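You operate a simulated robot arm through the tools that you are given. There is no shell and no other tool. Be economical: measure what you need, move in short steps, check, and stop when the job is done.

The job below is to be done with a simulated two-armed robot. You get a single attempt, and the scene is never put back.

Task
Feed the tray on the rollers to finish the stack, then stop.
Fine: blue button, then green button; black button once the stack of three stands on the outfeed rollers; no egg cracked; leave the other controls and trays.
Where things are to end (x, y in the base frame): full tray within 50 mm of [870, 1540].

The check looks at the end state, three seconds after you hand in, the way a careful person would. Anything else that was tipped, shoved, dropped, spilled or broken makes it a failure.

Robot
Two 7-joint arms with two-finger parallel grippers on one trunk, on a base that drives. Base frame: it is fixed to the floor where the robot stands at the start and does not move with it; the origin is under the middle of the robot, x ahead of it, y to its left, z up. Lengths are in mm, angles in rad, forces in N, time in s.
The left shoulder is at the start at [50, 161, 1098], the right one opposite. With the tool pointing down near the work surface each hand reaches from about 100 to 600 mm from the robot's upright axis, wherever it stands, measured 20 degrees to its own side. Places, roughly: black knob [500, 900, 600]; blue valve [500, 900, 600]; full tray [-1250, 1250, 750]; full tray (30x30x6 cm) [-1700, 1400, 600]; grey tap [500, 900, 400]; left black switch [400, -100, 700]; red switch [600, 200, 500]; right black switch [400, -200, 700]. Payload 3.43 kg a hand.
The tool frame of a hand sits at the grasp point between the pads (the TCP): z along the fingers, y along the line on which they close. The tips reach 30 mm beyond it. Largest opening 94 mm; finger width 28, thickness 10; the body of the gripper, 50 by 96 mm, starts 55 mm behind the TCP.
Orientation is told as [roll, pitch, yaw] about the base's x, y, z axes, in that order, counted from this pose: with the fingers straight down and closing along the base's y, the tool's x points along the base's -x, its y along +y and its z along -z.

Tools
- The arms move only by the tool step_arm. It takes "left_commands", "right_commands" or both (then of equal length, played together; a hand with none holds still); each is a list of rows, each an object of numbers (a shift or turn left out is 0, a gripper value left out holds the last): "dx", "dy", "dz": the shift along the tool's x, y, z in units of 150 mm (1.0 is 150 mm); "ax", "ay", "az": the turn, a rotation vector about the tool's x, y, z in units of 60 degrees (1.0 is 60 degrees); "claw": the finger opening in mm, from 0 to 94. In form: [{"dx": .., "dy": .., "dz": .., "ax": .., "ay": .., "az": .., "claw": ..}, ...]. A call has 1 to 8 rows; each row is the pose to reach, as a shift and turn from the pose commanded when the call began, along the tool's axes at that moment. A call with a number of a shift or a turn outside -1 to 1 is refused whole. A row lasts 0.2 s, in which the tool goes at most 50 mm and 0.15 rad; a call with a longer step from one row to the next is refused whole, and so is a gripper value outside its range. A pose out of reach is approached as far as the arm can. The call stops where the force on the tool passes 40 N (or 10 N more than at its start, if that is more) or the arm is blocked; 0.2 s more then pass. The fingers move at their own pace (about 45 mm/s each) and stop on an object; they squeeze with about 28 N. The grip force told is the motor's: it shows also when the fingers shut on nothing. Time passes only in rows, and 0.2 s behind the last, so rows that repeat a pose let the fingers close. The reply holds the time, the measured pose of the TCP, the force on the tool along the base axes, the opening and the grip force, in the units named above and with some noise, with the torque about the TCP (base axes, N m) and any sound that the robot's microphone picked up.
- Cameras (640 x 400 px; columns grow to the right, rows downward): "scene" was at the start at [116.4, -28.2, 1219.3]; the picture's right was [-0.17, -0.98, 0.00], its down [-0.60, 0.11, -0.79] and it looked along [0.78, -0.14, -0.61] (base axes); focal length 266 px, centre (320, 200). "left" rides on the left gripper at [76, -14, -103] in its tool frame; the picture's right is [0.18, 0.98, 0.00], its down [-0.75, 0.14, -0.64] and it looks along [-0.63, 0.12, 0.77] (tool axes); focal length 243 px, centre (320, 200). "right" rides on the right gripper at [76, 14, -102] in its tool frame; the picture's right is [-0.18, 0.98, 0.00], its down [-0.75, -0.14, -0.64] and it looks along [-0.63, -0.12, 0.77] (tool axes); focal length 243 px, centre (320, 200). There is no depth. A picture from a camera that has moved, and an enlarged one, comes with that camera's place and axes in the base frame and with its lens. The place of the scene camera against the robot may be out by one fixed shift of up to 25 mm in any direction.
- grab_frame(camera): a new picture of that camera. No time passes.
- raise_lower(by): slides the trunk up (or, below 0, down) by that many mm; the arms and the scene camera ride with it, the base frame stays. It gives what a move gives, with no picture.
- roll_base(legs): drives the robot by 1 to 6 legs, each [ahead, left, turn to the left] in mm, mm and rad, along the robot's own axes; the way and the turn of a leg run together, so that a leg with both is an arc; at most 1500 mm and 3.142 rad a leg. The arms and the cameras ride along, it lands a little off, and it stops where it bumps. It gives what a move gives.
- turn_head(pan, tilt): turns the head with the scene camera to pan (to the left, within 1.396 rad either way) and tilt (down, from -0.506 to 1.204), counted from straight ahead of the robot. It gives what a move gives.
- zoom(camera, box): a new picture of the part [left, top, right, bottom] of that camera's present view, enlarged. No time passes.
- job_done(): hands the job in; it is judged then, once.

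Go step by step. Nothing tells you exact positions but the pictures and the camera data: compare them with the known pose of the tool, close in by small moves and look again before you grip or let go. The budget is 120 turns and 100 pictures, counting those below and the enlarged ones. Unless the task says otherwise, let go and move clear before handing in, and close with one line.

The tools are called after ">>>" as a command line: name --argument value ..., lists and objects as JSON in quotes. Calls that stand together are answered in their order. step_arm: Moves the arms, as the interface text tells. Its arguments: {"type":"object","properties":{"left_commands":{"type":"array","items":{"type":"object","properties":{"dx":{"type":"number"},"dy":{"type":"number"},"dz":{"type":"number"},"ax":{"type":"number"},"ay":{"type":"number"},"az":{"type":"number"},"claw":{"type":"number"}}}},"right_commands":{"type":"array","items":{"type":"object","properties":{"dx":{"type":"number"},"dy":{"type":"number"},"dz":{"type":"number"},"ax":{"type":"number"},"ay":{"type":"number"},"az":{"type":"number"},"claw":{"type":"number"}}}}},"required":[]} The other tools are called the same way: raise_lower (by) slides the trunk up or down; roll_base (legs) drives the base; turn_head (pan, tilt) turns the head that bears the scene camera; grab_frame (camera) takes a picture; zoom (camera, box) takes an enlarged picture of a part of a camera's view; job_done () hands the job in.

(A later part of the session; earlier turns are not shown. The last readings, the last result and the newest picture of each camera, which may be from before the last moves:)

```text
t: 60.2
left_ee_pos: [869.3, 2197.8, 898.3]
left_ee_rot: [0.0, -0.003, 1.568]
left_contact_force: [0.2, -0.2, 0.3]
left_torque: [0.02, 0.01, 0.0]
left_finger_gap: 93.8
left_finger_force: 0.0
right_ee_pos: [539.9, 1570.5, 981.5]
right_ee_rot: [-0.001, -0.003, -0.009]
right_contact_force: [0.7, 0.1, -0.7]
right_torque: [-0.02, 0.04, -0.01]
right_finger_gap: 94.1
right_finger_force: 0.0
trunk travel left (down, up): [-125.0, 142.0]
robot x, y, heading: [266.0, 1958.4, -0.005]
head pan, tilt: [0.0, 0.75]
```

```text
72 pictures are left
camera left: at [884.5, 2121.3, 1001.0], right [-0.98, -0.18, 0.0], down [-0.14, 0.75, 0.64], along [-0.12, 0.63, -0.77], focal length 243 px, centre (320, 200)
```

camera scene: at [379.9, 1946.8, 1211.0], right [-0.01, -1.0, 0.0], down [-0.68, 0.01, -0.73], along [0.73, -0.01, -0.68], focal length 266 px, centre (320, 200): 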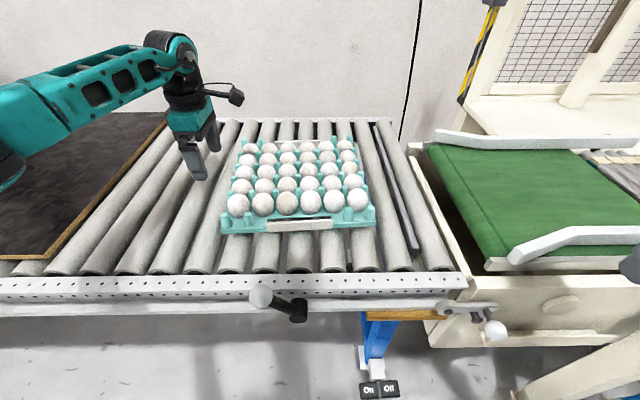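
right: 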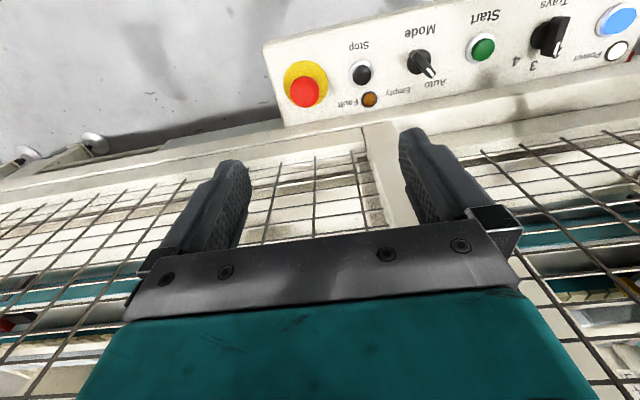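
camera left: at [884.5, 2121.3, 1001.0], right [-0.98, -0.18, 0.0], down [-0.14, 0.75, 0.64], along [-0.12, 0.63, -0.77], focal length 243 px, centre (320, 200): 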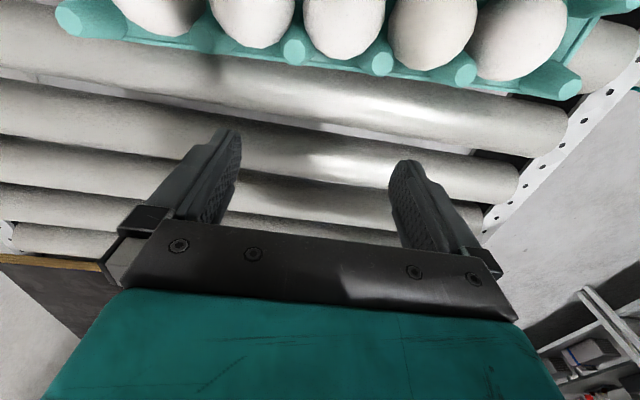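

Fingers are ~45 mm clear of the tray's left edge and parallel to it. I lower the tips to just above the rollers and begin a slow push toward the belt.

>>> step_arm --left_commands '[{"dz": 0.1}, {"dz": 0.2}, {"dz": 0.28}, {"dz": 0.28, "dx": 0.1}, {"dz": 0.28, "dx": 0.2}, {"dz": 0.28, "dx": 0.25}]'

>>> zoom --camera "scene" --box '[150, 80, 400, 260]'

>>> grab_frame --camera "left"

```text
t: 61.6
left_ee_pos: [867.9, 2161.2, 856.5]
left_ee_rot: [0.001, -0.001, 1.567]
left_contact_force: [-1.3, -0.3, -0.1]
left_torque: [-0.01, 0.02, 0.0]
left_finger_gap: 93.9
left_finger_force: 0.1
right_ee_pos: [540.4, 1571.1, 981.4]
right_ee_rot: [-0.001, -0.001, -0.008]
right_contact_force: [-0.4, 0.3, -0.7]
right_torque: [0.0, 0.0, 0.01]
right_finger_gap: 94.0
right_finger_force: 0.0
trunk travel left (down, up): [-125.0, 142.0]
robot x, y, heading: [268.7, 1963.1, -0.009]
head pan, tilt: [0.0, 0.75]
```

```text
2.22 times, centred on (275, 170) of scene
camera zoom: at [379.9, 1946.6, 1211.0], right [-0.01, -1.0, 0.0], down [-0.68, 0.01, -0.73], along [0.73, -0.01, -0.68], focal length 591 px, centre (420, 267)
```

zoom: 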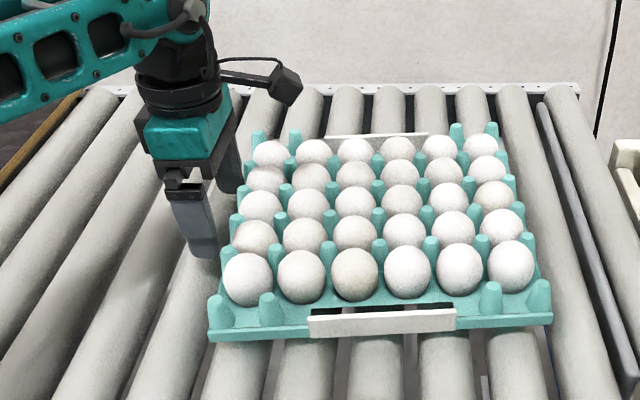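

```text
70 pictures are left
camera left: at [883.5, 2084.8, 959.0], right [-0.98, -0.18, 0.0], down [-0.14, 0.75, 0.64], along [-0.11, 0.63, -0.77], focal length 243 px, centre (320, 200)
```

left: 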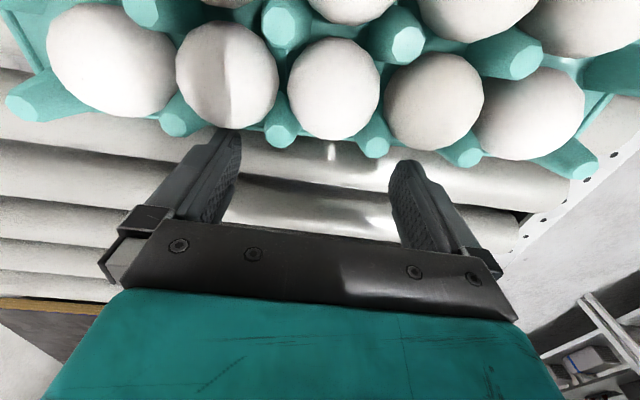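

Fingers are about to touch; the tray's flange is low, so I lower the tips a bit further so they push the flange, not eggs.

>>> step_arm --left_commands '[{"dz": 0.03}, {"dz": 0.06}]'

>>> zoom --camera "scene" --box '[190, 130, 290, 250]'

```text
t: 62.2
left_ee_pos: [868.1, 2161.6, 846.2]
left_ee_rot: [-0.001, -0.004, 1.565]
left_contact_force: [-0.4, 0.1, -0.7]
left_torque: [0.0, 0.01, 0.02]
left_finger_gap: 94.1
left_finger_force: 0.0
right_ee_pos: [541.7, 1569.7, 981.0]
right_ee_rot: [0.0, -0.001, -0.009]
right_contact_force: [0.2, 0.5, 0.1]
right_torque: [-0.03, 0.02, 0.02]
right_finger_gap: 94.1
right_finger_force: 0.0
trunk travel left (down, up): [-125.0, 142.0]
robot x, y, heading: [264.8, 1959.8, -0.01]
head pan, tilt: [0.0, 0.75]
```

```text
3.33 times, centred on (240, 190) of scene
camera zoom: at [379.8, 1946.7, 1211.0], right [-0.01, -1.0, 0.0], down [-0.68, 0.01, -0.73], along [0.73, -0.01, -0.68], focal length 886 px, centre (587, 233)
```

zoom: 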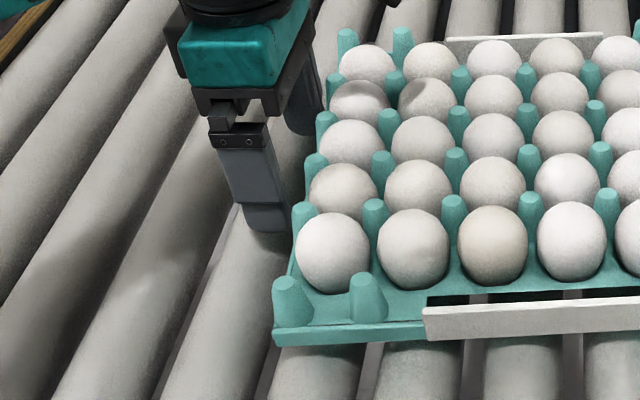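

Tips are right at roller level; I raise 5 mm and push slowly.

>>> step_arm --left_commands '[{"dz": -0.035}, {"dz": -0.035, "dx": 0.08}, {"dz": -0.035, "dx": 0.16}, {"dz": -0.035, "dx": 0.24}, {"dz": -0.035, "dx": 0.32}]'

>>> zoom --camera "scene" --box '[150, 80, 400, 260]'

```text
t: 63.4
left_ee_pos: [868.4, 2114.6, 851.0]
left_ee_rot: [-0.001, -0.001, 1.568]
left_contact_force: [0.4, 0.1, 0.1]
left_torque: [0.0, 0.01, 0.03]
left_finger_gap: 93.8
left_finger_force: 0.0
right_ee_pos: [540.7, 1570.9, 980.5]
right_ee_rot: [-0.001, 0.0, -0.01]
right_contact_force: [0.0, 0.4, 0.3]
right_torque: [-0.02, 0.01, 0.0]
right_finger_gap: 93.7
right_finger_force: 0.0
trunk travel left (down, up): [-125.0, 142.0]
robot x, y, heading: [264.5, 1961.0, -0.012]
head pan, tilt: [0.0, 0.75]
```

```text
2.22 times, centred on (275, 170) of scene
camera zoom: at [379.8, 1946.6, 1211.0], right [-0.01, -1.0, 0.0], down [-0.68, 0.01, -0.73], along [0.73, -0.01, -0.68], focal length 591 px, centre (420, 267)
```

zoom: 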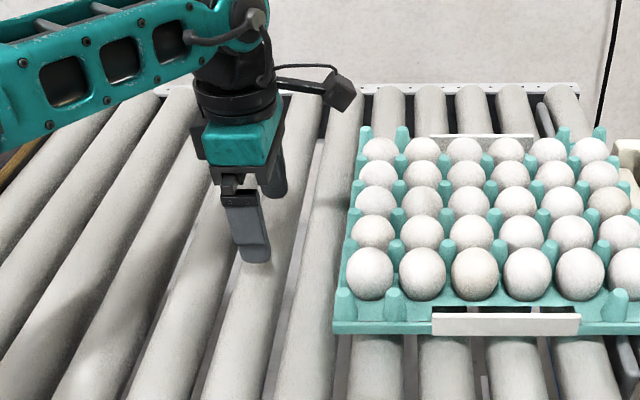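

The tray rolled freely ahead of the fingers and has straightened up. I check whether it has stopped.

>>> step_arm --left_commands '[{"dx": 0.0}]'

>>> grab_frame --camera "scene"

```text
t: 63.8
left_ee_pos: [867.6, 2114.8, 851.1]
left_ee_rot: [-0.002, -0.002, 1.566]
left_contact_force: [-0.1, 0.0, 0.3]
left_torque: [0.0, -0.01, 0.05]
left_finger_gap: 93.7
left_finger_force: 0.0
right_ee_pos: [540.4, 1570.9, 980.7]
right_ee_rot: [0.0, -0.001, -0.008]
right_contact_force: [0.0, -1.1, 0.9]
right_torque: [0.01, 0.04, -0.01]
right_finger_gap: 94.1
right_finger_force: 0.1
trunk travel left (down, up): [-125.0, 142.0]
robot x, y, heading: [267.7, 1957.7, -0.004]
head pan, tilt: [0.0, 0.75]
```

```text
67 pictures are left
camera scene: at [379.8, 1946.7, 1211.0], right [-0.01, -1.0, 0.0], down [-0.68, 0.01, -0.73], along [0.73, -0.01, -0.68], focal length 266 px, centre (320, 200)
```

scene: 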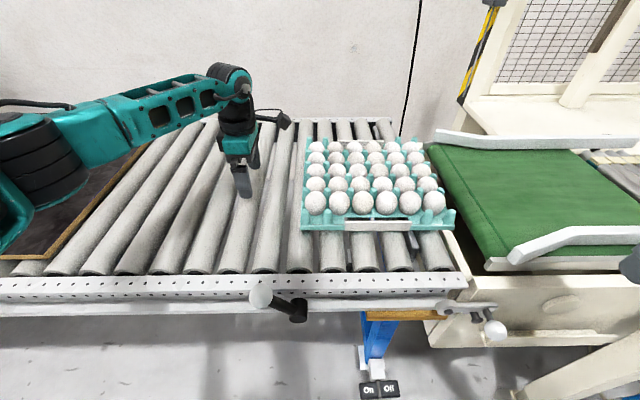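

It is still coasting slowly toward the belt; I wait a moment and look again.

>>> step_arm --left_commands '[{"dx": 0.0}, {"dx": 0.0}, {"dx": 0.0}]'

>>> grab_frame --camera "scene"

```text
t: 64.6
left_ee_pos: [868.9, 2113.8, 850.4]
left_ee_rot: [-0.001, -0.003, 1.567]
left_contact_force: [0.0, 0.3, 0.3]
left_torque: [0.0, 0.0, 0.0]
left_finger_gap: 93.9
left_finger_force: 0.1
right_ee_pos: [540.3, 1571.2, 980.7]
right_ee_rot: [0.001, -0.001, -0.008]
right_contact_force: [0.1, 0.7, -0.8]
right_torque: [-0.02, 0.01, 0.02]
right_finger_gap: 94.0
right_finger_force: 0.1
trunk travel left (down, up): [-125.0, 142.0]
robot x, y, heading: [265.0, 1956.9, -0.007]
head pan, tilt: [0.0, 0.75]
```

```text
66 pictures are left
camera scene: at [379.8, 1946.7, 1211.0], right [-0.01, -1.0, 0.0], down [-0.68, 0.01, -0.73], along [0.73, -0.01, -0.68], focal length 266 px, centre (320, 200)
```

scene: 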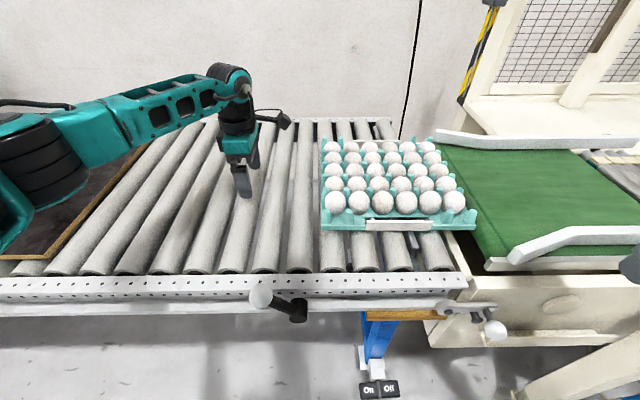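

It's decelerating and its leading edge is reaching the belt. I follow with the fingers slowly without touching.

>>> step_arm --left_commands '[{"dx": 0.1}, {"dx": 0.2}, {"dx": 0.3}, {"dx": 0.4}]'

>>> grab_frame --camera "scene"

>>> grab_frame --camera "left"

```text
t: 65.6
left_ee_pos: [867.9, 2055.0, 851.2]
left_ee_rot: [0.0, -0.001, 1.566]
left_contact_force: [0.5, -0.4, 0.3]
left_torque: [0.01, 0.0, 0.0]
left_finger_gap: 94.0
left_finger_force: 0.0
right_ee_pos: [540.2, 1569.7, 981.6]
right_ee_rot: [-0.002, -0.001, -0.01]
right_contact_force: [-0.7, 0.8, 0.3]
right_torque: [-0.02, 0.0, -0.01]
right_finger_gap: 93.8
right_finger_force: 0.1
trunk travel left (down, up): [-125.0, 142.0]
robot x, y, heading: [264.8, 1960.6, -0.007]
head pan, tilt: [0.0, 0.75]
```

```text
65 pictures are left
camera scene: at [379.8, 1946.6, 1211.0], right [-0.01, -1.0, 0.0], down [-0.68, 0.01, -0.73], along [0.73, -0.01, -0.68], focal length 266 px, centre (320, 200)
```

scene: 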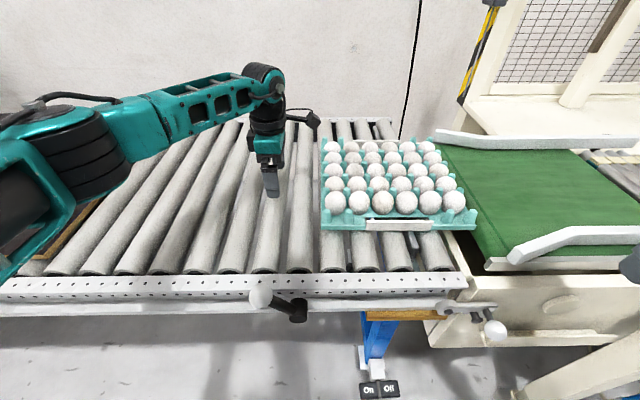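

```text
64 pictures are left
camera left: at [882.1, 1979.0, 953.8], right [-0.98, -0.18, 0.0], down [-0.14, 0.75, 0.64], along [-0.12, 0.63, -0.77], focal length 243 px, centre (320, 200)
```

left: 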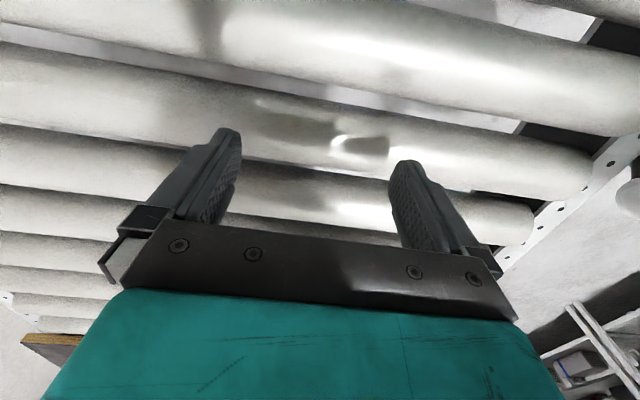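

Tray has stopped at centre y≈1793 with its leading edge on the belt. To have reach for the last 250 mm, I retract the left hand a bit, tuck the right arm, and shift the base right.

>>> step_arm --left_commands '[{"dx": -0.3}, {"dx": -0.6}, {"dx": -0.9}, {"dx": -0.95}]' --right_commands '[{"dx": 0.25, "dy": 0.2}, {"dx": 0.5, "dy": 0.4}, {"dx": 0.75, "dy": 0.6}, {"dx": 1.0, "dy": 0.8}]'

>>> roll_base --legs '[[0, -220, 0]]'

>>> grab_frame --camera "scene"

```text
t: 66.6
left_ee_pos: [868.5, 2197.9, 850.8]
left_ee_rot: [0.001, -0.002, 1.565]
left_contact_force: [-0.1, -1.1, -0.6]
left_torque: [0.01, 0.01, 0.01]
left_finger_gap: 94.1
left_finger_force: 0.0
right_ee_pos: [475.6, 1648.1, 1037.3]
right_ee_rot: [0.003, 0.001, -0.008]
right_contact_force: [-0.4, 0.3, -0.6]
right_torque: [-0.02, 0.01, 0.03]
right_finger_gap: 94.1
right_finger_force: 0.1
right hand out of reach, approached as far as the arm can: row 2, 3, 4
trunk travel left (down, up): [-125.0, 142.0]
robot x, y, heading: [264.0, 1959.7, -0.012]
head pan, tilt: [0.0, 0.75]
```

```text
t: 68.3
left_ee_pos: [862.8, 2138.7, 850.6]
left_ee_rot: [0.0, -0.002, 1.574]
left_contact_force: [0.3, 0.2, 0.5]
left_torque: [0.03, -0.05, 0.0]
left_finger_gap: 94.1
left_finger_force: 0.1
right_ee_pos: [471.6, 1590.3, 1038.7]
right_ee_rot: [0.001, -0.003, -0.004]
right_contact_force: [0.3, 0.5, -0.2]
right_torque: [0.01, 0.05, 0.03]
right_finger_gap: 93.9
right_finger_force: 0.1
trunk travel left (down, up): [-125.0, 142.0]
robot x, y, heading: [257.1, 1900.6, -0.0]
head pan, tilt: [0.0, 0.75]
stopped in leg 1: the robot was blocked; the commanded pose is now the measured one
```

```text
63 pictures are left
camera scene: at [374.7, 1887.8, 1211.0], right [0.0, -1.0, 0.0], down [-0.68, 0.0, -0.73], along [0.73, 0.0, -0.68], focal length 266 px, centre (320, 200)
```

scene: 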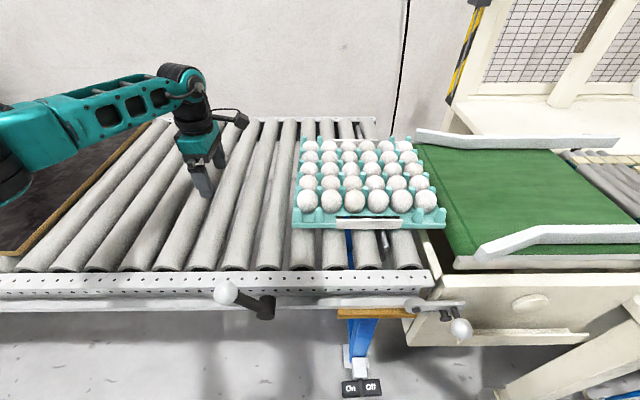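

The base was blocked again going right; I look down to see what it touched.

>>> turn_head --pan -0.7 --tilt 1.1

>>> grab_frame --camera "scene"

>>> turn_head --pan -1.2 --tilt 0.6

>>> grab_frame --camera "scene"

```text
t: 69.4
left_ee_pos: [861.0, 2140.7, 852.0]
left_ee_rot: [0.0, -0.001, 1.572]
left_contact_force: [0.5, 0.8, 0.0]
left_torque: [-0.02, 0.0, -0.02]
left_finger_gap: 93.9
left_finger_force: 0.0
right_ee_pos: [470.5, 1589.4, 1037.3]
right_ee_rot: [0.003, 0.0, -0.004]
right_contact_force: [0.5, -0.3, 0.2]
right_torque: [0.0, 0.01, 0.0]
right_finger_gap: 94.1
right_finger_force: 0.0
trunk travel left (down, up): [-125.0, 142.0]
robot x, y, heading: [259.0, 1899.9, -0.002]
head pan, tilt: [-0.7, 1.1]
```

```text
62 pictures are left
camera scene: at [340.0, 1847.3, 1185.3], right [-0.65, -0.76, 0.0], down [-0.68, 0.58, -0.45], along [0.35, -0.29, -0.89], focal length 266 px, centre (320, 200)
```

scene: 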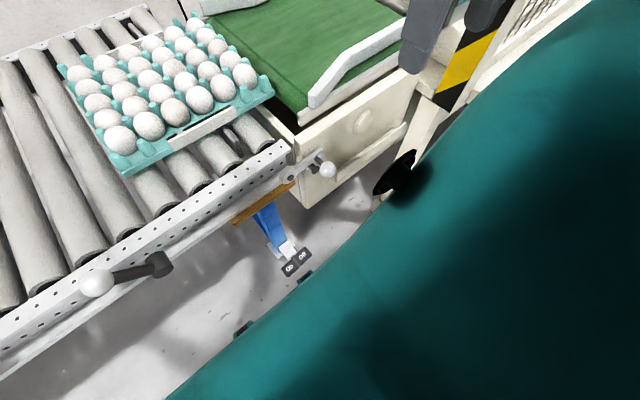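

```text
t: 70.3
left_ee_pos: [861.6, 2139.5, 850.4]
left_ee_rot: [-0.001, -0.001, 1.572]
left_contact_force: [-0.5, -1.2, 0.5]
left_torque: [-0.02, 0.0, -0.02]
left_finger_gap: 93.9
left_finger_force: 0.1
right_ee_pos: [471.0, 1590.1, 1038.2]
right_ee_rot: [0.002, 0.0, -0.004]
right_contact_force: [0.2, -0.8, -0.9]
right_torque: [0.01, 0.03, -0.03]
right_finger_gap: 93.9
right_finger_force: 0.0
trunk travel left (down, up): [-125.0, 142.0]
robot x, y, heading: [259.4, 1901.1, -0.006]
head pan, tilt: [-1.201, 0.6]
```

```text
61 pictures are left
camera scene: at [323.6, 1805.7, 1223.8], right [-0.93, -0.36, 0.0], down [-0.2, 0.53, -0.82], along [0.3, -0.77, -0.57], focal length 266 px, centre (320, 200)
```

scene: 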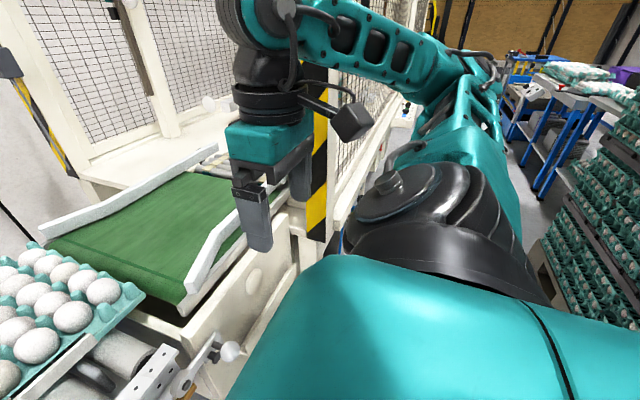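

The base bumper is next to the table's brake pedal. Instead of sliding right I'll lift the left hand, back off 40 mm and turn the robot ~0.65 rad to the right, which brings the left shoulder nearer to the belt.

>>> step_arm --left_commands '[{"dz": -0.3}, {"dz": -0.6}, {"dz": -0.9}, {"dz": -1.0, "dy": 0.25}, {"dz": -1.0, "dy": 0.5}, {"dz": -1.0, "dy": 0.75}, {"dz": -1.0, "dy": 1.0}]'

>>> roll_base --legs '[[-40, 0, 0], [0, 0, -0.65]]'

>>> turn_head --pan 0.65 --tilt 0.75

>>> grab_frame --camera "scene"

```text
t: 71.9
left_ee_pos: [713.2, 2139.7, 1000.0]
left_ee_rot: [-0.001, -0.002, 1.573]
left_contact_force: [0.0, 1.4, -0.3]
left_torque: [0.03, -0.02, 0.0]
left_finger_gap: 94.0
left_finger_force: 0.1
right_ee_pos: [470.2, 1589.7, 1038.2]
right_ee_rot: [0.002, -0.001, -0.004]
right_contact_force: [0.2, 0.0, 0.4]
right_torque: [0.01, -0.03, 0.01]
right_finger_gap: 94.0
right_finger_force: 0.0
trunk travel left (down, up): [-125.0, 142.0]
robot x, y, heading: [259.6, 1900.5, -0.001]
head pan, tilt: [-1.201, 0.6]
```

```text
t: 74.6
left_ee_pos: [722.5, 1814.9, 999.1]
left_ee_rot: [-0.001, -0.003, 0.919]
left_contact_force: [-0.3, -0.1, 0.0]
left_torque: [0.0, -0.01, 0.03]
left_finger_gap: 93.7
left_finger_force: 0.0
right_ee_pos: [195.8, 1526.2, 1038.3]
right_ee_rot: [0.002, 0.0, -0.656]
right_contact_force: [-0.5, 0.5, 0.0]
right_torque: [-0.05, -0.01, -0.02]
right_finger_gap: 94.1
right_finger_force: 0.1
trunk travel left (down, up): [-125.0, 142.0]
robot x, y, heading: [217.9, 1902.5, -0.655]
head pan, tilt: [-1.201, 0.6]
```

```text
t: 76.4
left_ee_pos: [724.0, 1815.4, 1000.5]
left_ee_rot: [0.001, -0.003, 0.918]
left_contact_force: [-0.2, 0.2, 0.6]
left_torque: [-0.03, 0.0, 0.01]
left_finger_gap: 93.8
left_finger_force: 0.1
right_ee_pos: [196.8, 1527.0, 1038.1]
right_ee_rot: [0.002, 0.0, -0.656]
right_contact_force: [0.0, -0.2, 0.5]
right_torque: [0.03, 0.04, 0.01]
right_finger_gap: 94.2
right_finger_force: 0.0
trunk travel left (down, up): [-125.0, 142.0]
robot x, y, heading: [218.7, 1903.1, -0.654]
head pan, tilt: [0.649, 0.75]
```

```text
60 pictures are left
camera scene: at [324.8, 1863.3, 1211.0], right [-0.01, -1.0, 0.0], down [-0.68, 0.01, -0.73], along [0.73, -0.01, -0.68], focal length 266 px, centre (320, 200)
```

scene: 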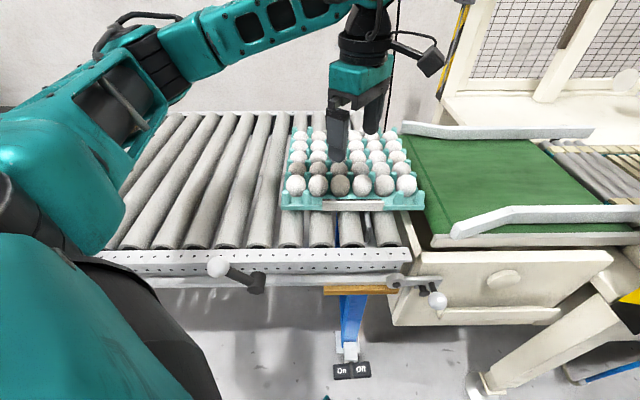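

The turn went clean. Now I rotate the left wrist to yaw −90° (fingers spread along x) and carry it back behind the tray.

>>> step_arm --left_commands '[{"az": 0.14}, {"az": 0.28}, {"az": 0.42}, {"az": 0.56}, {"az": 0.7}, {"az": 0.84}, {"az": 0.98}]'

>>> step_arm --left_commands '[{"az": 0.14}, {"az": 0.28}, {"az": 0.42}, {"az": 0.56}, {"az": 0.7}, {"az": 0.84}, {"az": 0.98}]'

>>> step_arm --left_commands '[{"az": 0.14}, {"az": 0.28}, {"az": 0.42}]'

```text
t: 78.0
left_ee_pos: [724.8, 1815.2, 999.8]
left_ee_rot: [0.003, -0.003, -0.11]
left_contact_force: [0.4, -0.9, 0.6]
left_torque: [-0.02, -0.02, 0.0]
left_finger_gap: 94.3
left_finger_force: 0.0
right_ee_pos: [196.1, 1526.6, 1037.6]
right_ee_rot: [0.001, 0.001, -0.657]
right_contact_force: [-0.5, 0.3, -0.6]
right_torque: [-0.01, 0.01, -0.01]
right_finger_gap: 93.6
right_finger_force: 0.1
trunk travel left (down, up): [-125.0, 142.0]
robot x, y, heading: [218.6, 1899.4, -0.654]
head pan, tilt: [0.649, 0.75]
```

```text
t: 79.6
left_ee_pos: [722.4, 1815.8, 1000.1]
left_ee_rot: [0.002, 0.0, -1.136]
left_contact_force: [1.0, 0.4, 0.0]
left_torque: [-0.03, 0.01, -0.01]
left_finger_gap: 94.1
left_finger_force: 0.1
right_ee_pos: [196.8, 1525.9, 1039.3]
right_ee_rot: [0.001, 0.0, -0.657]
right_contact_force: [-0.7, 0.2, -0.3]
right_torque: [0.0, -0.03, 0.01]
right_finger_gap: 94.1
right_finger_force: 0.1
trunk travel left (down, up): [-125.0, 142.0]
robot x, y, heading: [217.8, 1904.3, -0.658]
head pan, tilt: [0.649, 0.75]
```

```text
t: 80.4
left_ee_pos: [680.9, 1833.2, 989.2]
left_ee_rot: [-0.003, -0.001, -1.559]
left_contact_force: [0.2, 0.3, -0.4]
left_torque: [-0.05, 0.0, -0.04]
left_finger_gap: 94.4
left_finger_force: 0.1
left hand out of reach, approached as far as the arm can: row 3
right_ee_pos: [195.8, 1528.6, 1037.4]
right_ee_rot: [0.001, -0.001, -0.658]
right_contact_force: [-0.4, 1.0, 0.7]
right_torque: [-0.04, 0.01, 0.0]
right_finger_gap: 93.9
right_finger_force: 0.0
trunk travel left (down, up): [-125.0, 142.0]
robot x, y, heading: [220.2, 1901.7, -0.654]
head pan, tilt: [0.649, 0.75]
```

The left wrist is at its limit here. Better: face forward again, standing a bit further left, and let the right hand do the remaining push; its shoulder is then centred on that stretch.

>>> roll_base --legs '[[0, 0, 0.65], [0, 100, 0]]'

>>> step_arm --left_commands '[{"az": -0.14}, {"az": -0.28}, {"az": -0.42}, {"az": -0.56}, {"az": -0.7}, {"az": -0.84}, {"az": -0.9}]'

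>>> turn_head --pan 0.0 --tilt 0.75

>>> grab_frame --camera "scene"

```text
t: 83.7
left_ee_pos: [623.2, 2231.2, 989.3]
left_ee_rot: [-0.003, 0.001, -0.887]
left_contact_force: [-0.3, 0.3, 0.7]
left_torque: [-0.02, 0.0, -0.03]
left_finger_gap: 93.9
left_finger_force: 0.0
right_ee_pos: [433.7, 1690.3, 1037.8]
right_ee_rot: [0.0, -0.001, 0.015]
right_contact_force: [0.3, -0.8, -0.1]
right_torque: [-0.03, 0.02, 0.02]
right_finger_gap: 93.7
right_finger_force: 0.0
trunk travel left (down, up): [-125.0, 142.0]
robot x, y, heading: [218.0, 1999.7, 0.016]
head pan, tilt: [0.649, 0.75]
```

```text
t: 85.3
left_ee_pos: [623.1, 2232.0, 986.8]
left_ee_rot: [-0.002, 0.002, 0.059]
left_contact_force: [-1.1, -0.4, 0.4]
left_torque: [0.0, -0.04, 0.0]
left_finger_gap: 94.0
left_finger_force: 0.0
right_ee_pos: [433.7, 1690.6, 1037.7]
right_ee_rot: [0.001, 0.001, 0.016]
right_contact_force: [-0.6, -0.6, 0.0]
right_torque: [0.0, -0.03, -0.01]
right_finger_gap: 94.2
right_finger_force: 0.0
trunk travel left (down, up): [-125.0, 142.0]
robot x, y, heading: [218.7, 1997.9, 0.021]
head pan, tilt: [0.649, 0.75]
```

```text
t: 86.4
left_ee_pos: [623.0, 2231.8, 987.6]
left_ee_rot: [-0.003, 0.002, 0.054]
left_contact_force: [0.4, 0.6, -0.5]
left_torque: [0.01, -0.01, 0.0]
left_finger_gap: 94.2
left_finger_force: 0.0
right_ee_pos: [433.6, 1690.2, 1038.3]
right_ee_rot: [0.003, -0.002, 0.016]
right_contact_force: [0.2, 0.1, 0.4]
right_torque: [0.0, -0.01, -0.02]
right_finger_gap: 94.1
right_finger_force: 0.1
trunk travel left (down, up): [-125.0, 142.0]
robot x, y, heading: [220.7, 1999.8, 0.007]
head pan, tilt: [0.0, 0.75]
```

```text
59 pictures are left
camera scene: at [331.6, 1987.1, 1211.0], right [0.02, -1.0, 0.0], down [-0.68, -0.01, -0.73], along [0.73, 0.01, -0.68], focal length 266 px, centre (320, 200)
```

scene: 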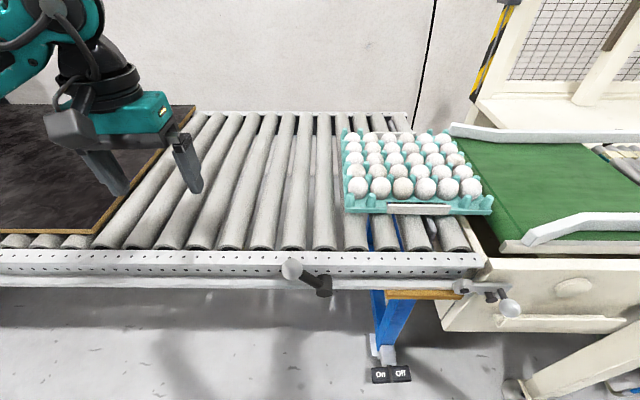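

Now I close in 40 mm, and extend the right hand high over toward the point behind the tray, turning its wrist.

>>> roll_base --legs '[[42, 0, -0.01]]'

>>> step_arm --right_commands '[{"dx": -0.2, "dy": 0.2}, {"dx": -0.4, "dy": 0.4}, {"dx": -0.6, "dy": 0.6}, {"dx": -0.8, "dy": 0.8}, {"dx": -1.0, "dy": 1.0}]'

>>> step_arm --right_commands '[{"dx": -0.2, "dy": 0.2, "az": 0.14}, {"dx": -0.4, "dy": 0.4, "az": 0.28}, {"dx": -0.6, "dy": 0.6, "az": 0.42}, {"dx": -0.8, "dy": 0.8, "az": 0.56}, {"dx": -1.0, "dy": 0.9, "az": 0.7}, {"dx": -1.0, "dy": 0.9, "az": 0.84}, {"dx": -1.0, "dy": 0.9, "az": 0.98}]'

```text
t: 87.2
left_ee_pos: [666.8, 2228.3, 987.0]
left_ee_rot: [-0.004, 0.004, 0.049]
left_contact_force: [0.0, 0.5, 0.4]
left_torque: [-0.02, 0.01, -0.01]
left_finger_gap: 94.1
left_finger_force: 0.1
right_ee_pos: [471.6, 1689.8, 1037.6]
right_ee_rot: [0.001, 0.001, 0.007]
right_contact_force: [0.6, 0.0, 0.7]
right_torque: [-0.02, -0.03, -0.05]
right_finger_gap: 93.7
right_finger_force: 0.1
trunk travel left (down, up): [-125.0, 142.0]
robot x, y, heading: [258.9, 1995.9, 0.009]
head pan, tilt: [0.0, 0.75]
```

```text
t: 88.5
left_ee_pos: [667.7, 2228.3, 987.7]
left_ee_rot: [-0.003, 0.004, 0.048]
left_contact_force: [-0.1, 1.1, 0.4]
left_torque: [0.01, 0.05, 0.0]
left_finger_gap: 94.2
left_finger_force: 0.1
right_ee_pos: [620.8, 1843.1, 1035.9]
right_ee_rot: [0.001, 0.001, 0.007]
right_contact_force: [-0.6, 0.4, 0.1]
right_torque: [-0.02, -0.01, -0.02]
right_finger_gap: 93.8
right_finger_force: 0.1
trunk travel left (down, up): [-125.0, 142.0]
robot x, y, heading: [259.2, 1996.4, 0.007]
head pan, tilt: [0.0, 0.75]
```

```text
t: 90.0
left_ee_pos: [666.5, 2228.9, 987.3]
left_ee_rot: [-0.001, 0.001, 0.049]
left_contact_force: [-0.7, 0.4, -0.5]
left_torque: [-0.05, -0.02, 0.0]
left_finger_gap: 93.9
left_finger_force: 0.0
right_ee_pos: [769.4, 1977.2, 1039.0]
right_ee_rot: [0.002, 0.002, -1.019]
right_contact_force: [0.5, -1.0, 0.0]
right_torque: [0.0, 0.0, 0.0]
right_finger_gap: 93.8
right_finger_force: 0.0
trunk travel left (down, up): [-125.0, 142.0]
robot x, y, heading: [257.6, 1998.5, 0.006]
head pan, tilt: [0.0, 0.75]
```

Reach is good. I finish the turn, centre on x≈868, and lower behind the tray's edge.

>>> step_arm --right_commands '[{"az": 0.14}, {"az": 0.28}, {"az": 0.42}, {"az": 0.525}]'

>>> step_arm --right_commands '[{"dy": 0.3, "dx": 0.1}, {"dy": 0.6, "dx": 0.13}, {"dy": 0.66, "dx": 0.13, "dz": 0.25}, {"dy": 0.66, "dx": 0.13, "dz": 0.5}, {"dy": 0.66, "dx": 0.13, "dz": 0.75}]'

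>>> grab_frame --camera "scene"

>>> grab_frame --camera "right"

```text
t: 91.0
left_ee_pos: [667.1, 2229.3, 986.5]
left_ee_rot: [-0.002, 0.002, 0.047]
left_contact_force: [0.4, -1.2, 0.2]
left_torque: [0.03, 0.0, -0.01]
left_finger_gap: 94.0
left_finger_force: 0.1
right_ee_pos: [768.7, 1977.1, 1038.1]
right_ee_rot: [0.0, 0.0, -1.573]
right_contact_force: [-0.5, -0.5, 0.1]
right_torque: [-0.02, 0.02, 0.0]
right_finger_gap: 93.9
right_finger_force: 0.0
trunk travel left (down, up): [-125.0, 142.0]
robot x, y, heading: [259.7, 2000.9, 0.001]
head pan, tilt: [0.0, 0.75]
```

```text
t: 92.2
left_ee_pos: [665.5, 2228.5, 988.0]
left_ee_rot: [0.0, 0.002, 0.05]
left_contact_force: [0.1, 0.4, -0.1]
left_torque: [0.0, 0.0, 0.01]
left_finger_gap: 94.1
left_finger_force: 0.0
right_ee_pos: [866.9, 1995.9, 926.4]
right_ee_rot: [-0.001, 0.002, -1.569]
right_contact_force: [0.0, 0.0, 0.2]
right_torque: [0.01, -0.03, 0.02]
right_finger_gap: 93.8
right_finger_force: 0.1
right hand out of reach, approached as far as the arm can: row 2, 3, 4
trunk travel left (down, up): [-125.0, 142.0]
robot x, y, heading: [260.6, 1995.2, 0.006]
head pan, tilt: [0.0, 0.75]
```

```text
58 pictures are left
camera scene: at [373.2, 1986.7, 1211.0], right [0.01, -1.0, 0.0], down [-0.68, 0.0, -0.73], along [0.73, 0.0, -0.68], focal length 266 px, centre (320, 200)
```

scene: 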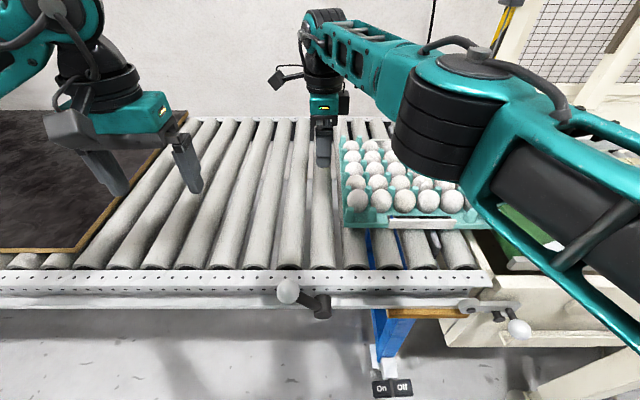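

```text
57 pictures are left
camera right: at [881.4, 2073.1, 1027.9], right [0.98, -0.18, 0.0], down [-0.14, -0.75, 0.64], along [-0.12, -0.63, -0.77], focal length 243 px, centre (320, 200)
```

right: 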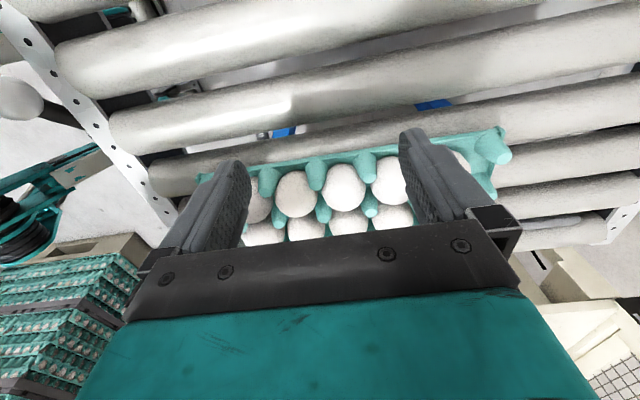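

Right hand is about 40 mm clear behind the tray's edge. I lower to push height and start pushing slowly.

>>> step_arm --right_commands '[{"dz": 0.2}, {"dz": 0.4}, {"dz": 0.5}, {"dz": 0.5, "dx": -0.06}, {"dz": 0.5, "dx": -0.12}, {"dz": 0.5, "dx": -0.18}]'

>>> zoom --camera "scene" --box '[260, 80, 510, 260]'

>>> grab_frame --camera "right"

```text
t: 93.7
left_ee_pos: [666.6, 2228.0, 987.6]
left_ee_rot: [-0.002, 0.001, 0.048]
left_contact_force: [-0.1, 0.0, 0.4]
left_torque: [0.01, -0.01, -0.03]
left_finger_gap: 94.0
left_finger_force: 0.0
right_ee_pos: [867.8, 1968.5, 851.1]
right_ee_rot: [-0.001, 0.002, -1.569]
right_contact_force: [0.6, -0.7, -0.1]
right_torque: [0.0, 0.04, 0.06]
right_finger_gap: 93.8
right_finger_force: 0.1
trunk travel left (down, up): [-125.0, 142.0]
robot x, y, heading: [255.7, 1998.5, 0.007]
head pan, tilt: [0.0, 0.75]
```

```text
2.22 times, centred on (385, 170) of scene
camera zoom: at [373.1, 1986.3, 1211.0], right [0.01, -1.0, 0.0], down [-0.68, 0.0, -0.73], along [0.73, 0.01, -0.68], focal length 591 px, centre (176, 267)
```

zoom: 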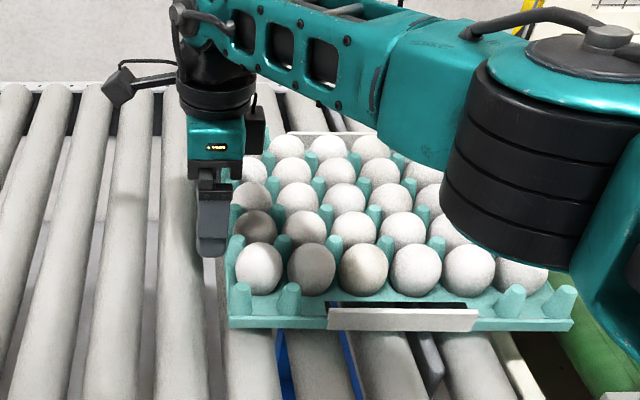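

```text
55 pictures are left
camera right: at [882.5, 2045.1, 952.5], right [0.98, -0.18, 0.0], down [-0.14, -0.75, 0.64], along [-0.12, -0.63, -0.77], focal length 243 px, centre (320, 200)
```

right: 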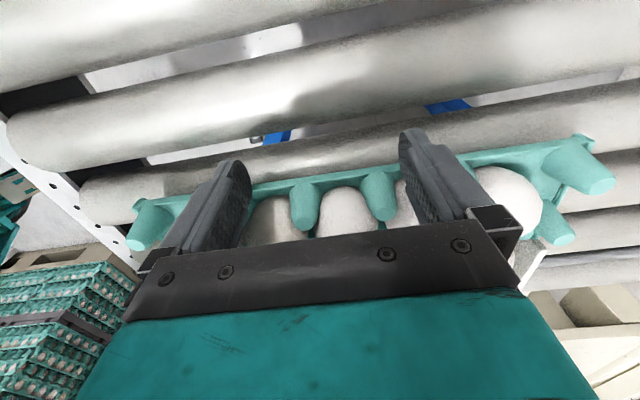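

Contact imminent and low on the flange. I push at ~45 mm/s.

>>> step_arm --right_commands '[{"dx": -0.06}, {"dx": -0.12}, {"dx": -0.18}, {"dx": -0.24}, {"dx": -0.3}, {"dx": -0.36}, {"dx": -0.42}, {"dx": -0.48}]'

>>> grab_frame --camera "scene"

>>> grab_frame --camera "right"

```text
t: 95.5
left_ee_pos: [665.7, 2229.0, 987.4]
left_ee_rot: [-0.005, 0.002, 0.047]
left_contact_force: [0.6, -0.4, -0.2]
left_torque: [0.01, 0.0, -0.03]
left_finger_gap: 94.1
left_finger_force: 0.1
right_ee_pos: [868.5, 1897.5, 851.8]
right_ee_rot: [0.0, 0.0, -1.568]
right_contact_force: [-2.6, 8.2, 0.4]
right_torque: [0.22, 0.16, 0.1]
right_finger_gap: 94.0
right_finger_force: 0.1
trunk travel left (down, up): [-125.0, 142.0]
robot x, y, heading: [260.3, 1996.6, 0.011]
head pan, tilt: [0.0, 0.75]
```

```text
54 pictures are left
camera scene: at [372.8, 1987.1, 1211.1], right [0.01, -1.0, 0.0], down [-0.68, -0.01, -0.73], along [0.73, 0.0, -0.68], focal length 266 px, centre (320, 200)
```

scene: 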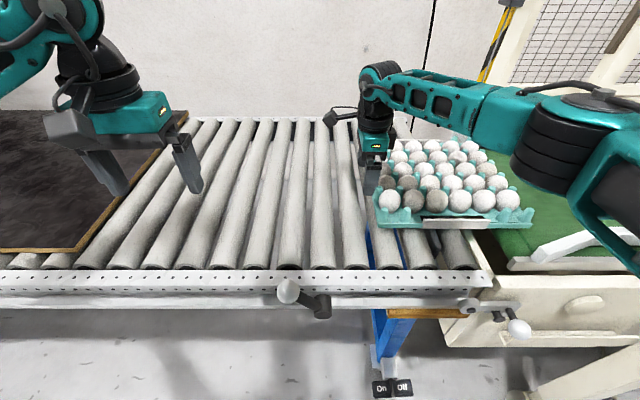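

```text
53 pictures are left
camera right: at [882.3, 1974.8, 953.5], right [0.98, -0.18, 0.0], down [-0.14, -0.75, 0.64], along [-0.12, -0.63, -0.77], focal length 243 px, centre (320, 200)
```

right: 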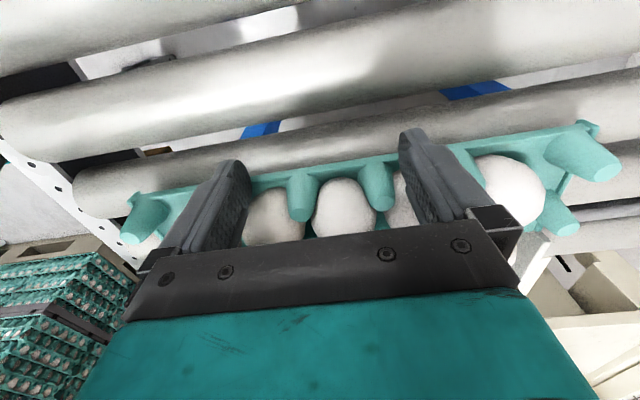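

Contact with 8 N, tray moving onto the belt inside the guides. I keep pushing.

>>> step_arm --right_commands '[{"dx": -0.06}, {"dx": -0.12}, {"dx": -0.18}, {"dx": -0.24}, {"dx": -0.3}, {"dx": -0.36}, {"dx": -0.42}, {"dx": -0.48}]'

>>> grab_frame --camera "scene"

```text
t: 97.2
left_ee_pos: [666.8, 2230.5, 987.3]
left_ee_rot: [-0.003, 0.0, 0.05]
left_contact_force: [0.1, -0.1, 0.3]
left_torque: [0.0, 0.0, -0.02]
left_finger_gap: 93.9
left_finger_force: 0.1
right_ee_pos: [870.9, 1825.2, 852.0]
right_ee_rot: [0.001, 0.001, -1.569]
right_contact_force: [-0.8, 9.8, 2.4]
right_torque: [0.24, -0.22, 0.5]
right_finger_gap: 94.0
right_finger_force: 0.0
trunk travel left (down, up): [-125.0, 142.0]
robot x, y, heading: [261.5, 1999.5, 0.006]
head pan, tilt: [0.0, 0.75]
```

```text
52 pictures are left
camera scene: at [372.9, 1987.2, 1211.1], right [0.01, -1.0, 0.0], down [-0.68, -0.01, -0.73], along [0.73, 0.0, -0.68], focal length 266 px, centre (320, 200)
```

scene: 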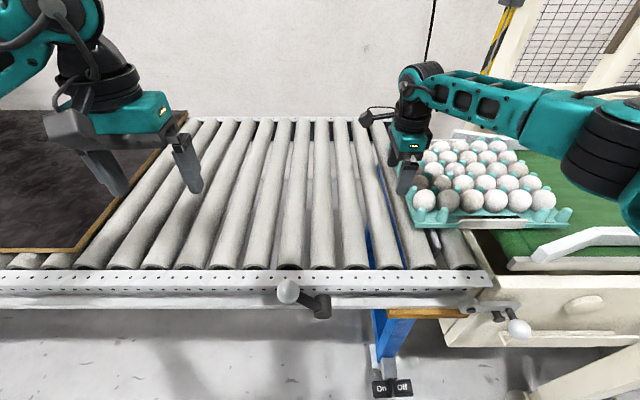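

The tray shows a slight yaw; I check it with the right hand camera before continuing.

>>> grab_frame --camera "right"

>>> zoom --camera "scene" --box '[380, 100, 640, 300]'

```text
51 pictures are left
camera right: at [884.3, 1902.8, 952.6], right [0.98, -0.18, 0.0], down [-0.14, -0.75, 0.64], along [-0.12, -0.63, -0.77], focal length 243 px, centre (320, 200)
```

right: 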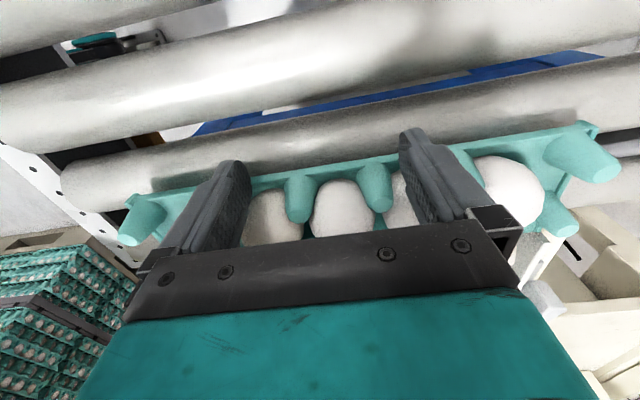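

```text
2.00 times, centred on (510, 200) of scene
camera zoom: at [372.9, 1987.2, 1211.1], right [0.01, -1.0, 0.0], down [-0.68, -0.01, -0.73], along [0.73, 0.0, -0.68], focal length 532 px, centre (-60, 200)
```

zoom: 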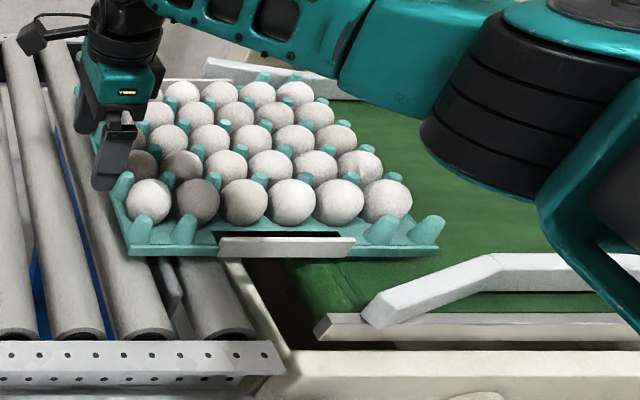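

Tray is square enough and between the guides. Continuing the push.

>>> step_arm --right_commands '[{"dx": -0.06}, {"dx": -0.12}, {"dx": -0.18}, {"dx": -0.24}, {"dx": -0.3}, {"dx": -0.36}, {"dx": -0.42}, {"dx": -0.48}]'

>>> grab_frame --camera "scene"

```text
t: 99.0
left_ee_pos: [667.3, 2227.9, 987.9]
left_ee_rot: [-0.004, 0.002, 0.049]
left_contact_force: [0.0, 0.1, 0.3]
left_torque: [-0.01, 0.02, 0.01]
left_finger_gap: 94.0
left_finger_force: 0.0
right_ee_pos: [868.5, 1753.9, 849.7]
right_ee_rot: [-0.002, 0.002, -1.569]
right_contact_force: [-2.1, 9.6, -2.9]
right_torque: [0.23, -0.05, -0.26]
right_finger_gap: 93.8
right_finger_force: 0.0
trunk travel left (down, up): [-125.0, 142.0]
robot x, y, heading: [257.8, 1998.7, 0.003]
head pan, tilt: [0.0, 0.75]
```

```text
49 pictures are left
camera scene: at [373.1, 1986.9, 1210.9], right [0.01, -1.0, 0.0], down [-0.68, -0.01, -0.73], along [0.73, 0.0, -0.68], focal length 266 px, centre (320, 200)
```

scene: 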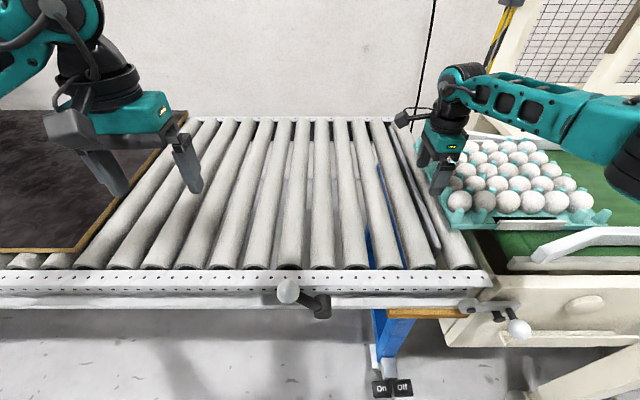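

About 50 mm remain; I push the rest.

>>> step_arm --right_commands '[{"dx": -0.06}, {"dx": -0.12}, {"dx": -0.18}, {"dx": -0.24}, {"dx": -0.3}, {"dx": -0.35}]'

>>> grab_frame --camera "scene"

>>> grab_frame --camera "right"

```text
t: 100.5
left_ee_pos: [665.9, 2229.4, 987.7]
left_ee_rot: [-0.005, 0.003, 0.049]
left_contact_force: [0.5, 0.0, 0.0]
left_torque: [0.0, 0.03, 0.01]
left_finger_gap: 93.7
left_finger_force: 0.1
right_ee_pos: [869.5, 1705.2, 849.9]
right_ee_rot: [-0.001, 0.004, -1.564]
right_contact_force: [-0.8, 23.5, 6.2]
right_torque: [0.35, 0.05, -0.35]
right_finger_gap: 94.2
right_finger_force: 0.0
trunk travel left (down, up): [-125.0, 142.0]
robot x, y, heading: [257.4, 2000.9, 0.003]
head pan, tilt: [0.0, 0.75]
```

```text
48 pictures are left
camera scene: at [372.4, 1988.8, 1211.1], right [0.01, -1.0, 0.0], down [-0.68, -0.01, -0.73], along [0.73, 0.0, -0.68], focal length 266 px, centre (320, 200)
```

scene: 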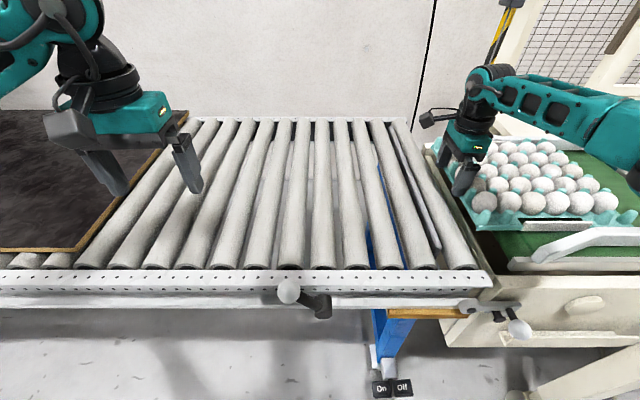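

```text
47 pictures are left
camera right: at [883.6, 1782.8, 951.6], right [0.98, -0.18, 0.0], down [-0.14, -0.76, 0.64], along [-0.11, -0.63, -0.77], focal length 243 px, centre (320, 200)
```

right: 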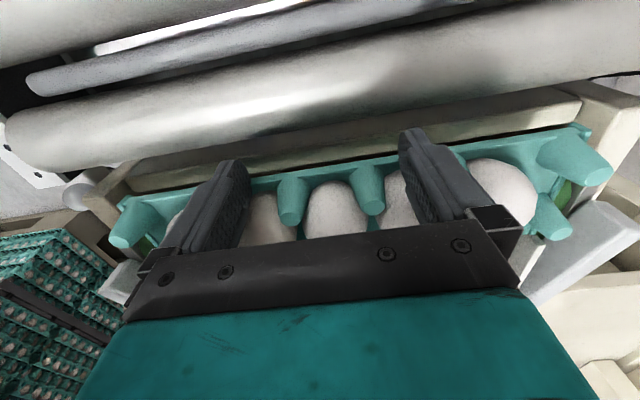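

The tray is at the target (left edge ≈1691, centre ≈1541). I back the hand off and lift it away.

>>> step_arm --right_commands '[{"dx": 0.1}, {"dx": 0.3}, {"dx": 0.5}, {"dx": 0.6, "dz": -0.3}, {"dx": 0.6, "dz": -0.6}, {"dx": 0.6, "dz": -0.9}, {"dx": 0.6, "dz": -1.0}]'

>>> grab_frame --camera "scene"

```text
t: 102.0
left_ee_pos: [667.2, 2228.5, 987.8]
left_ee_rot: [-0.003, 0.001, 0.049]
left_contact_force: [0.8, 0.3, 0.2]
left_torque: [0.01, 0.01, 0.05]
left_finger_gap: 94.2
left_finger_force: 0.1
right_ee_pos: [867.9, 1793.4, 999.8]
right_ee_rot: [-0.003, 0.002, -1.568]
right_contact_force: [-0.3, 0.0, -0.6]
right_torque: [-0.02, -0.01, 0.02]
right_finger_gap: 94.0
right_finger_force: 0.1
trunk travel left (down, up): [-125.0, 142.0]
robot x, y, heading: [257.9, 2000.3, 0.003]
head pan, tilt: [0.0, 0.75]
```

```text
46 pictures are left
camera scene: at [373.1, 1986.5, 1211.0], right [0.01, -1.0, 0.0], down [-0.68, 0.0, -0.73], along [0.73, 0.0, -0.68], focal length 266 px, centre (320, 200)
```

scene: 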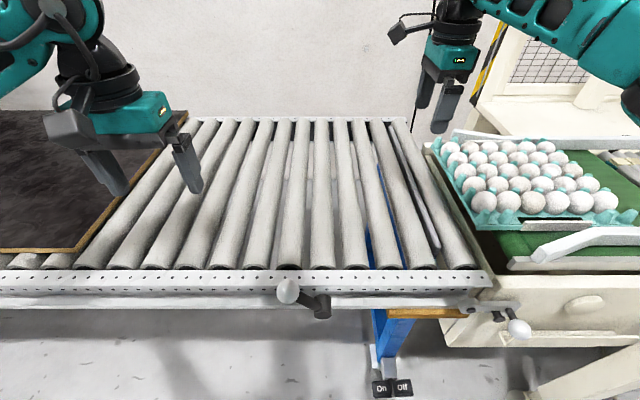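

The tray rests on the belt inside the guides. Next I tuck both arms and drive back to the control panel.

>>> step_arm --right_commands '[{"dy": -0.2, "az": -0.14}, {"dy": -0.4, "az": -0.28}, {"dy": -0.6, "az": -0.42}, {"dy": -0.8, "az": -0.56}, {"dy": -1.0, "az": -0.7}, {"dy": -1.0, "az": -0.84}, {"dy": -1.0, "az": -0.98}]' --left_commands '[{"dx": 0.15}, {"dx": 0.3}, {"dx": 0.45}, {"dx": 0.6}, {"dx": 0.6}, {"dx": 0.6}, {"dx": 0.6}]'

>>> step_arm --right_commands '[{"az": -0.14}, {"az": -0.28}, {"az": -0.42}, {"az": -0.52}]'

>>> step_arm --right_commands '[{"dx": 0.25, "dy": -0.1}, {"dx": 0.5, "dy": -0.3}, {"dx": 0.75, "dy": -0.5}, {"dx": 1.0, "dy": -0.7}]'

```text
t: 103.7
left_ee_pos: [578.1, 2224.9, 986.8]
left_ee_rot: [-0.003, 0.003, 0.051]
left_contact_force: [0.1, -0.8, -0.7]
left_torque: [0.01, 0.04, 0.0]
left_finger_gap: 93.8
left_finger_force: 0.0
right_ee_pos: [719.0, 1791.0, 1001.7]
right_ee_rot: [0.002, 0.001, -0.539]
right_contact_force: [0.0, 0.6, 0.2]
right_torque: [0.01, 0.04, 0.01]
right_finger_gap: 93.8
right_finger_force: 0.1
trunk travel left (down, up): [-125.0, 142.0]
robot x, y, heading: [260.3, 1998.3, 0.005]
head pan, tilt: [0.0, 0.75]
```

```text
t: 104.7
left_ee_pos: [577.6, 2223.8, 987.0]
left_ee_rot: [-0.002, 0.003, 0.047]
left_contact_force: [0.4, -0.7, -0.3]
left_torque: [0.01, 0.02, 0.0]
left_finger_gap: 93.9
left_finger_force: 0.0
right_ee_pos: [719.1, 1790.5, 1000.0]
right_ee_rot: [0.002, 0.0, 0.006]
right_contact_force: [0.3, 0.3, -0.3]
right_torque: [0.0, 0.0, 0.04]
right_finger_gap: 94.2
right_finger_force: 0.0
trunk travel left (down, up): [-125.0, 142.0]
robot x, y, heading: [259.7, 1998.6, 0.01]
head pan, tilt: [0.0, 0.75]
```

```text
t: 105.7
left_ee_pos: [576.1, 2223.6, 985.4]
left_ee_rot: [-0.002, 0.002, 0.047]
left_contact_force: [0.4, -0.1, -0.3]
left_torque: [-0.02, -0.01, 0.01]
left_finger_gap: 93.9
left_finger_force: 0.2
right_ee_pos: [567.2, 1689.1, 1001.6]
right_ee_rot: [0.002, -0.001, 0.001]
right_contact_force: [0.2, -0.7, 0.5]
right_torque: [-0.04, 0.0, 0.0]
right_finger_gap: 94.0
right_finger_force: 0.0
trunk travel left (down, up): [-125.0, 142.0]
robot x, y, heading: [258.4, 2000.7, 0.011]
head pan, tilt: [0.0, 0.75]
```

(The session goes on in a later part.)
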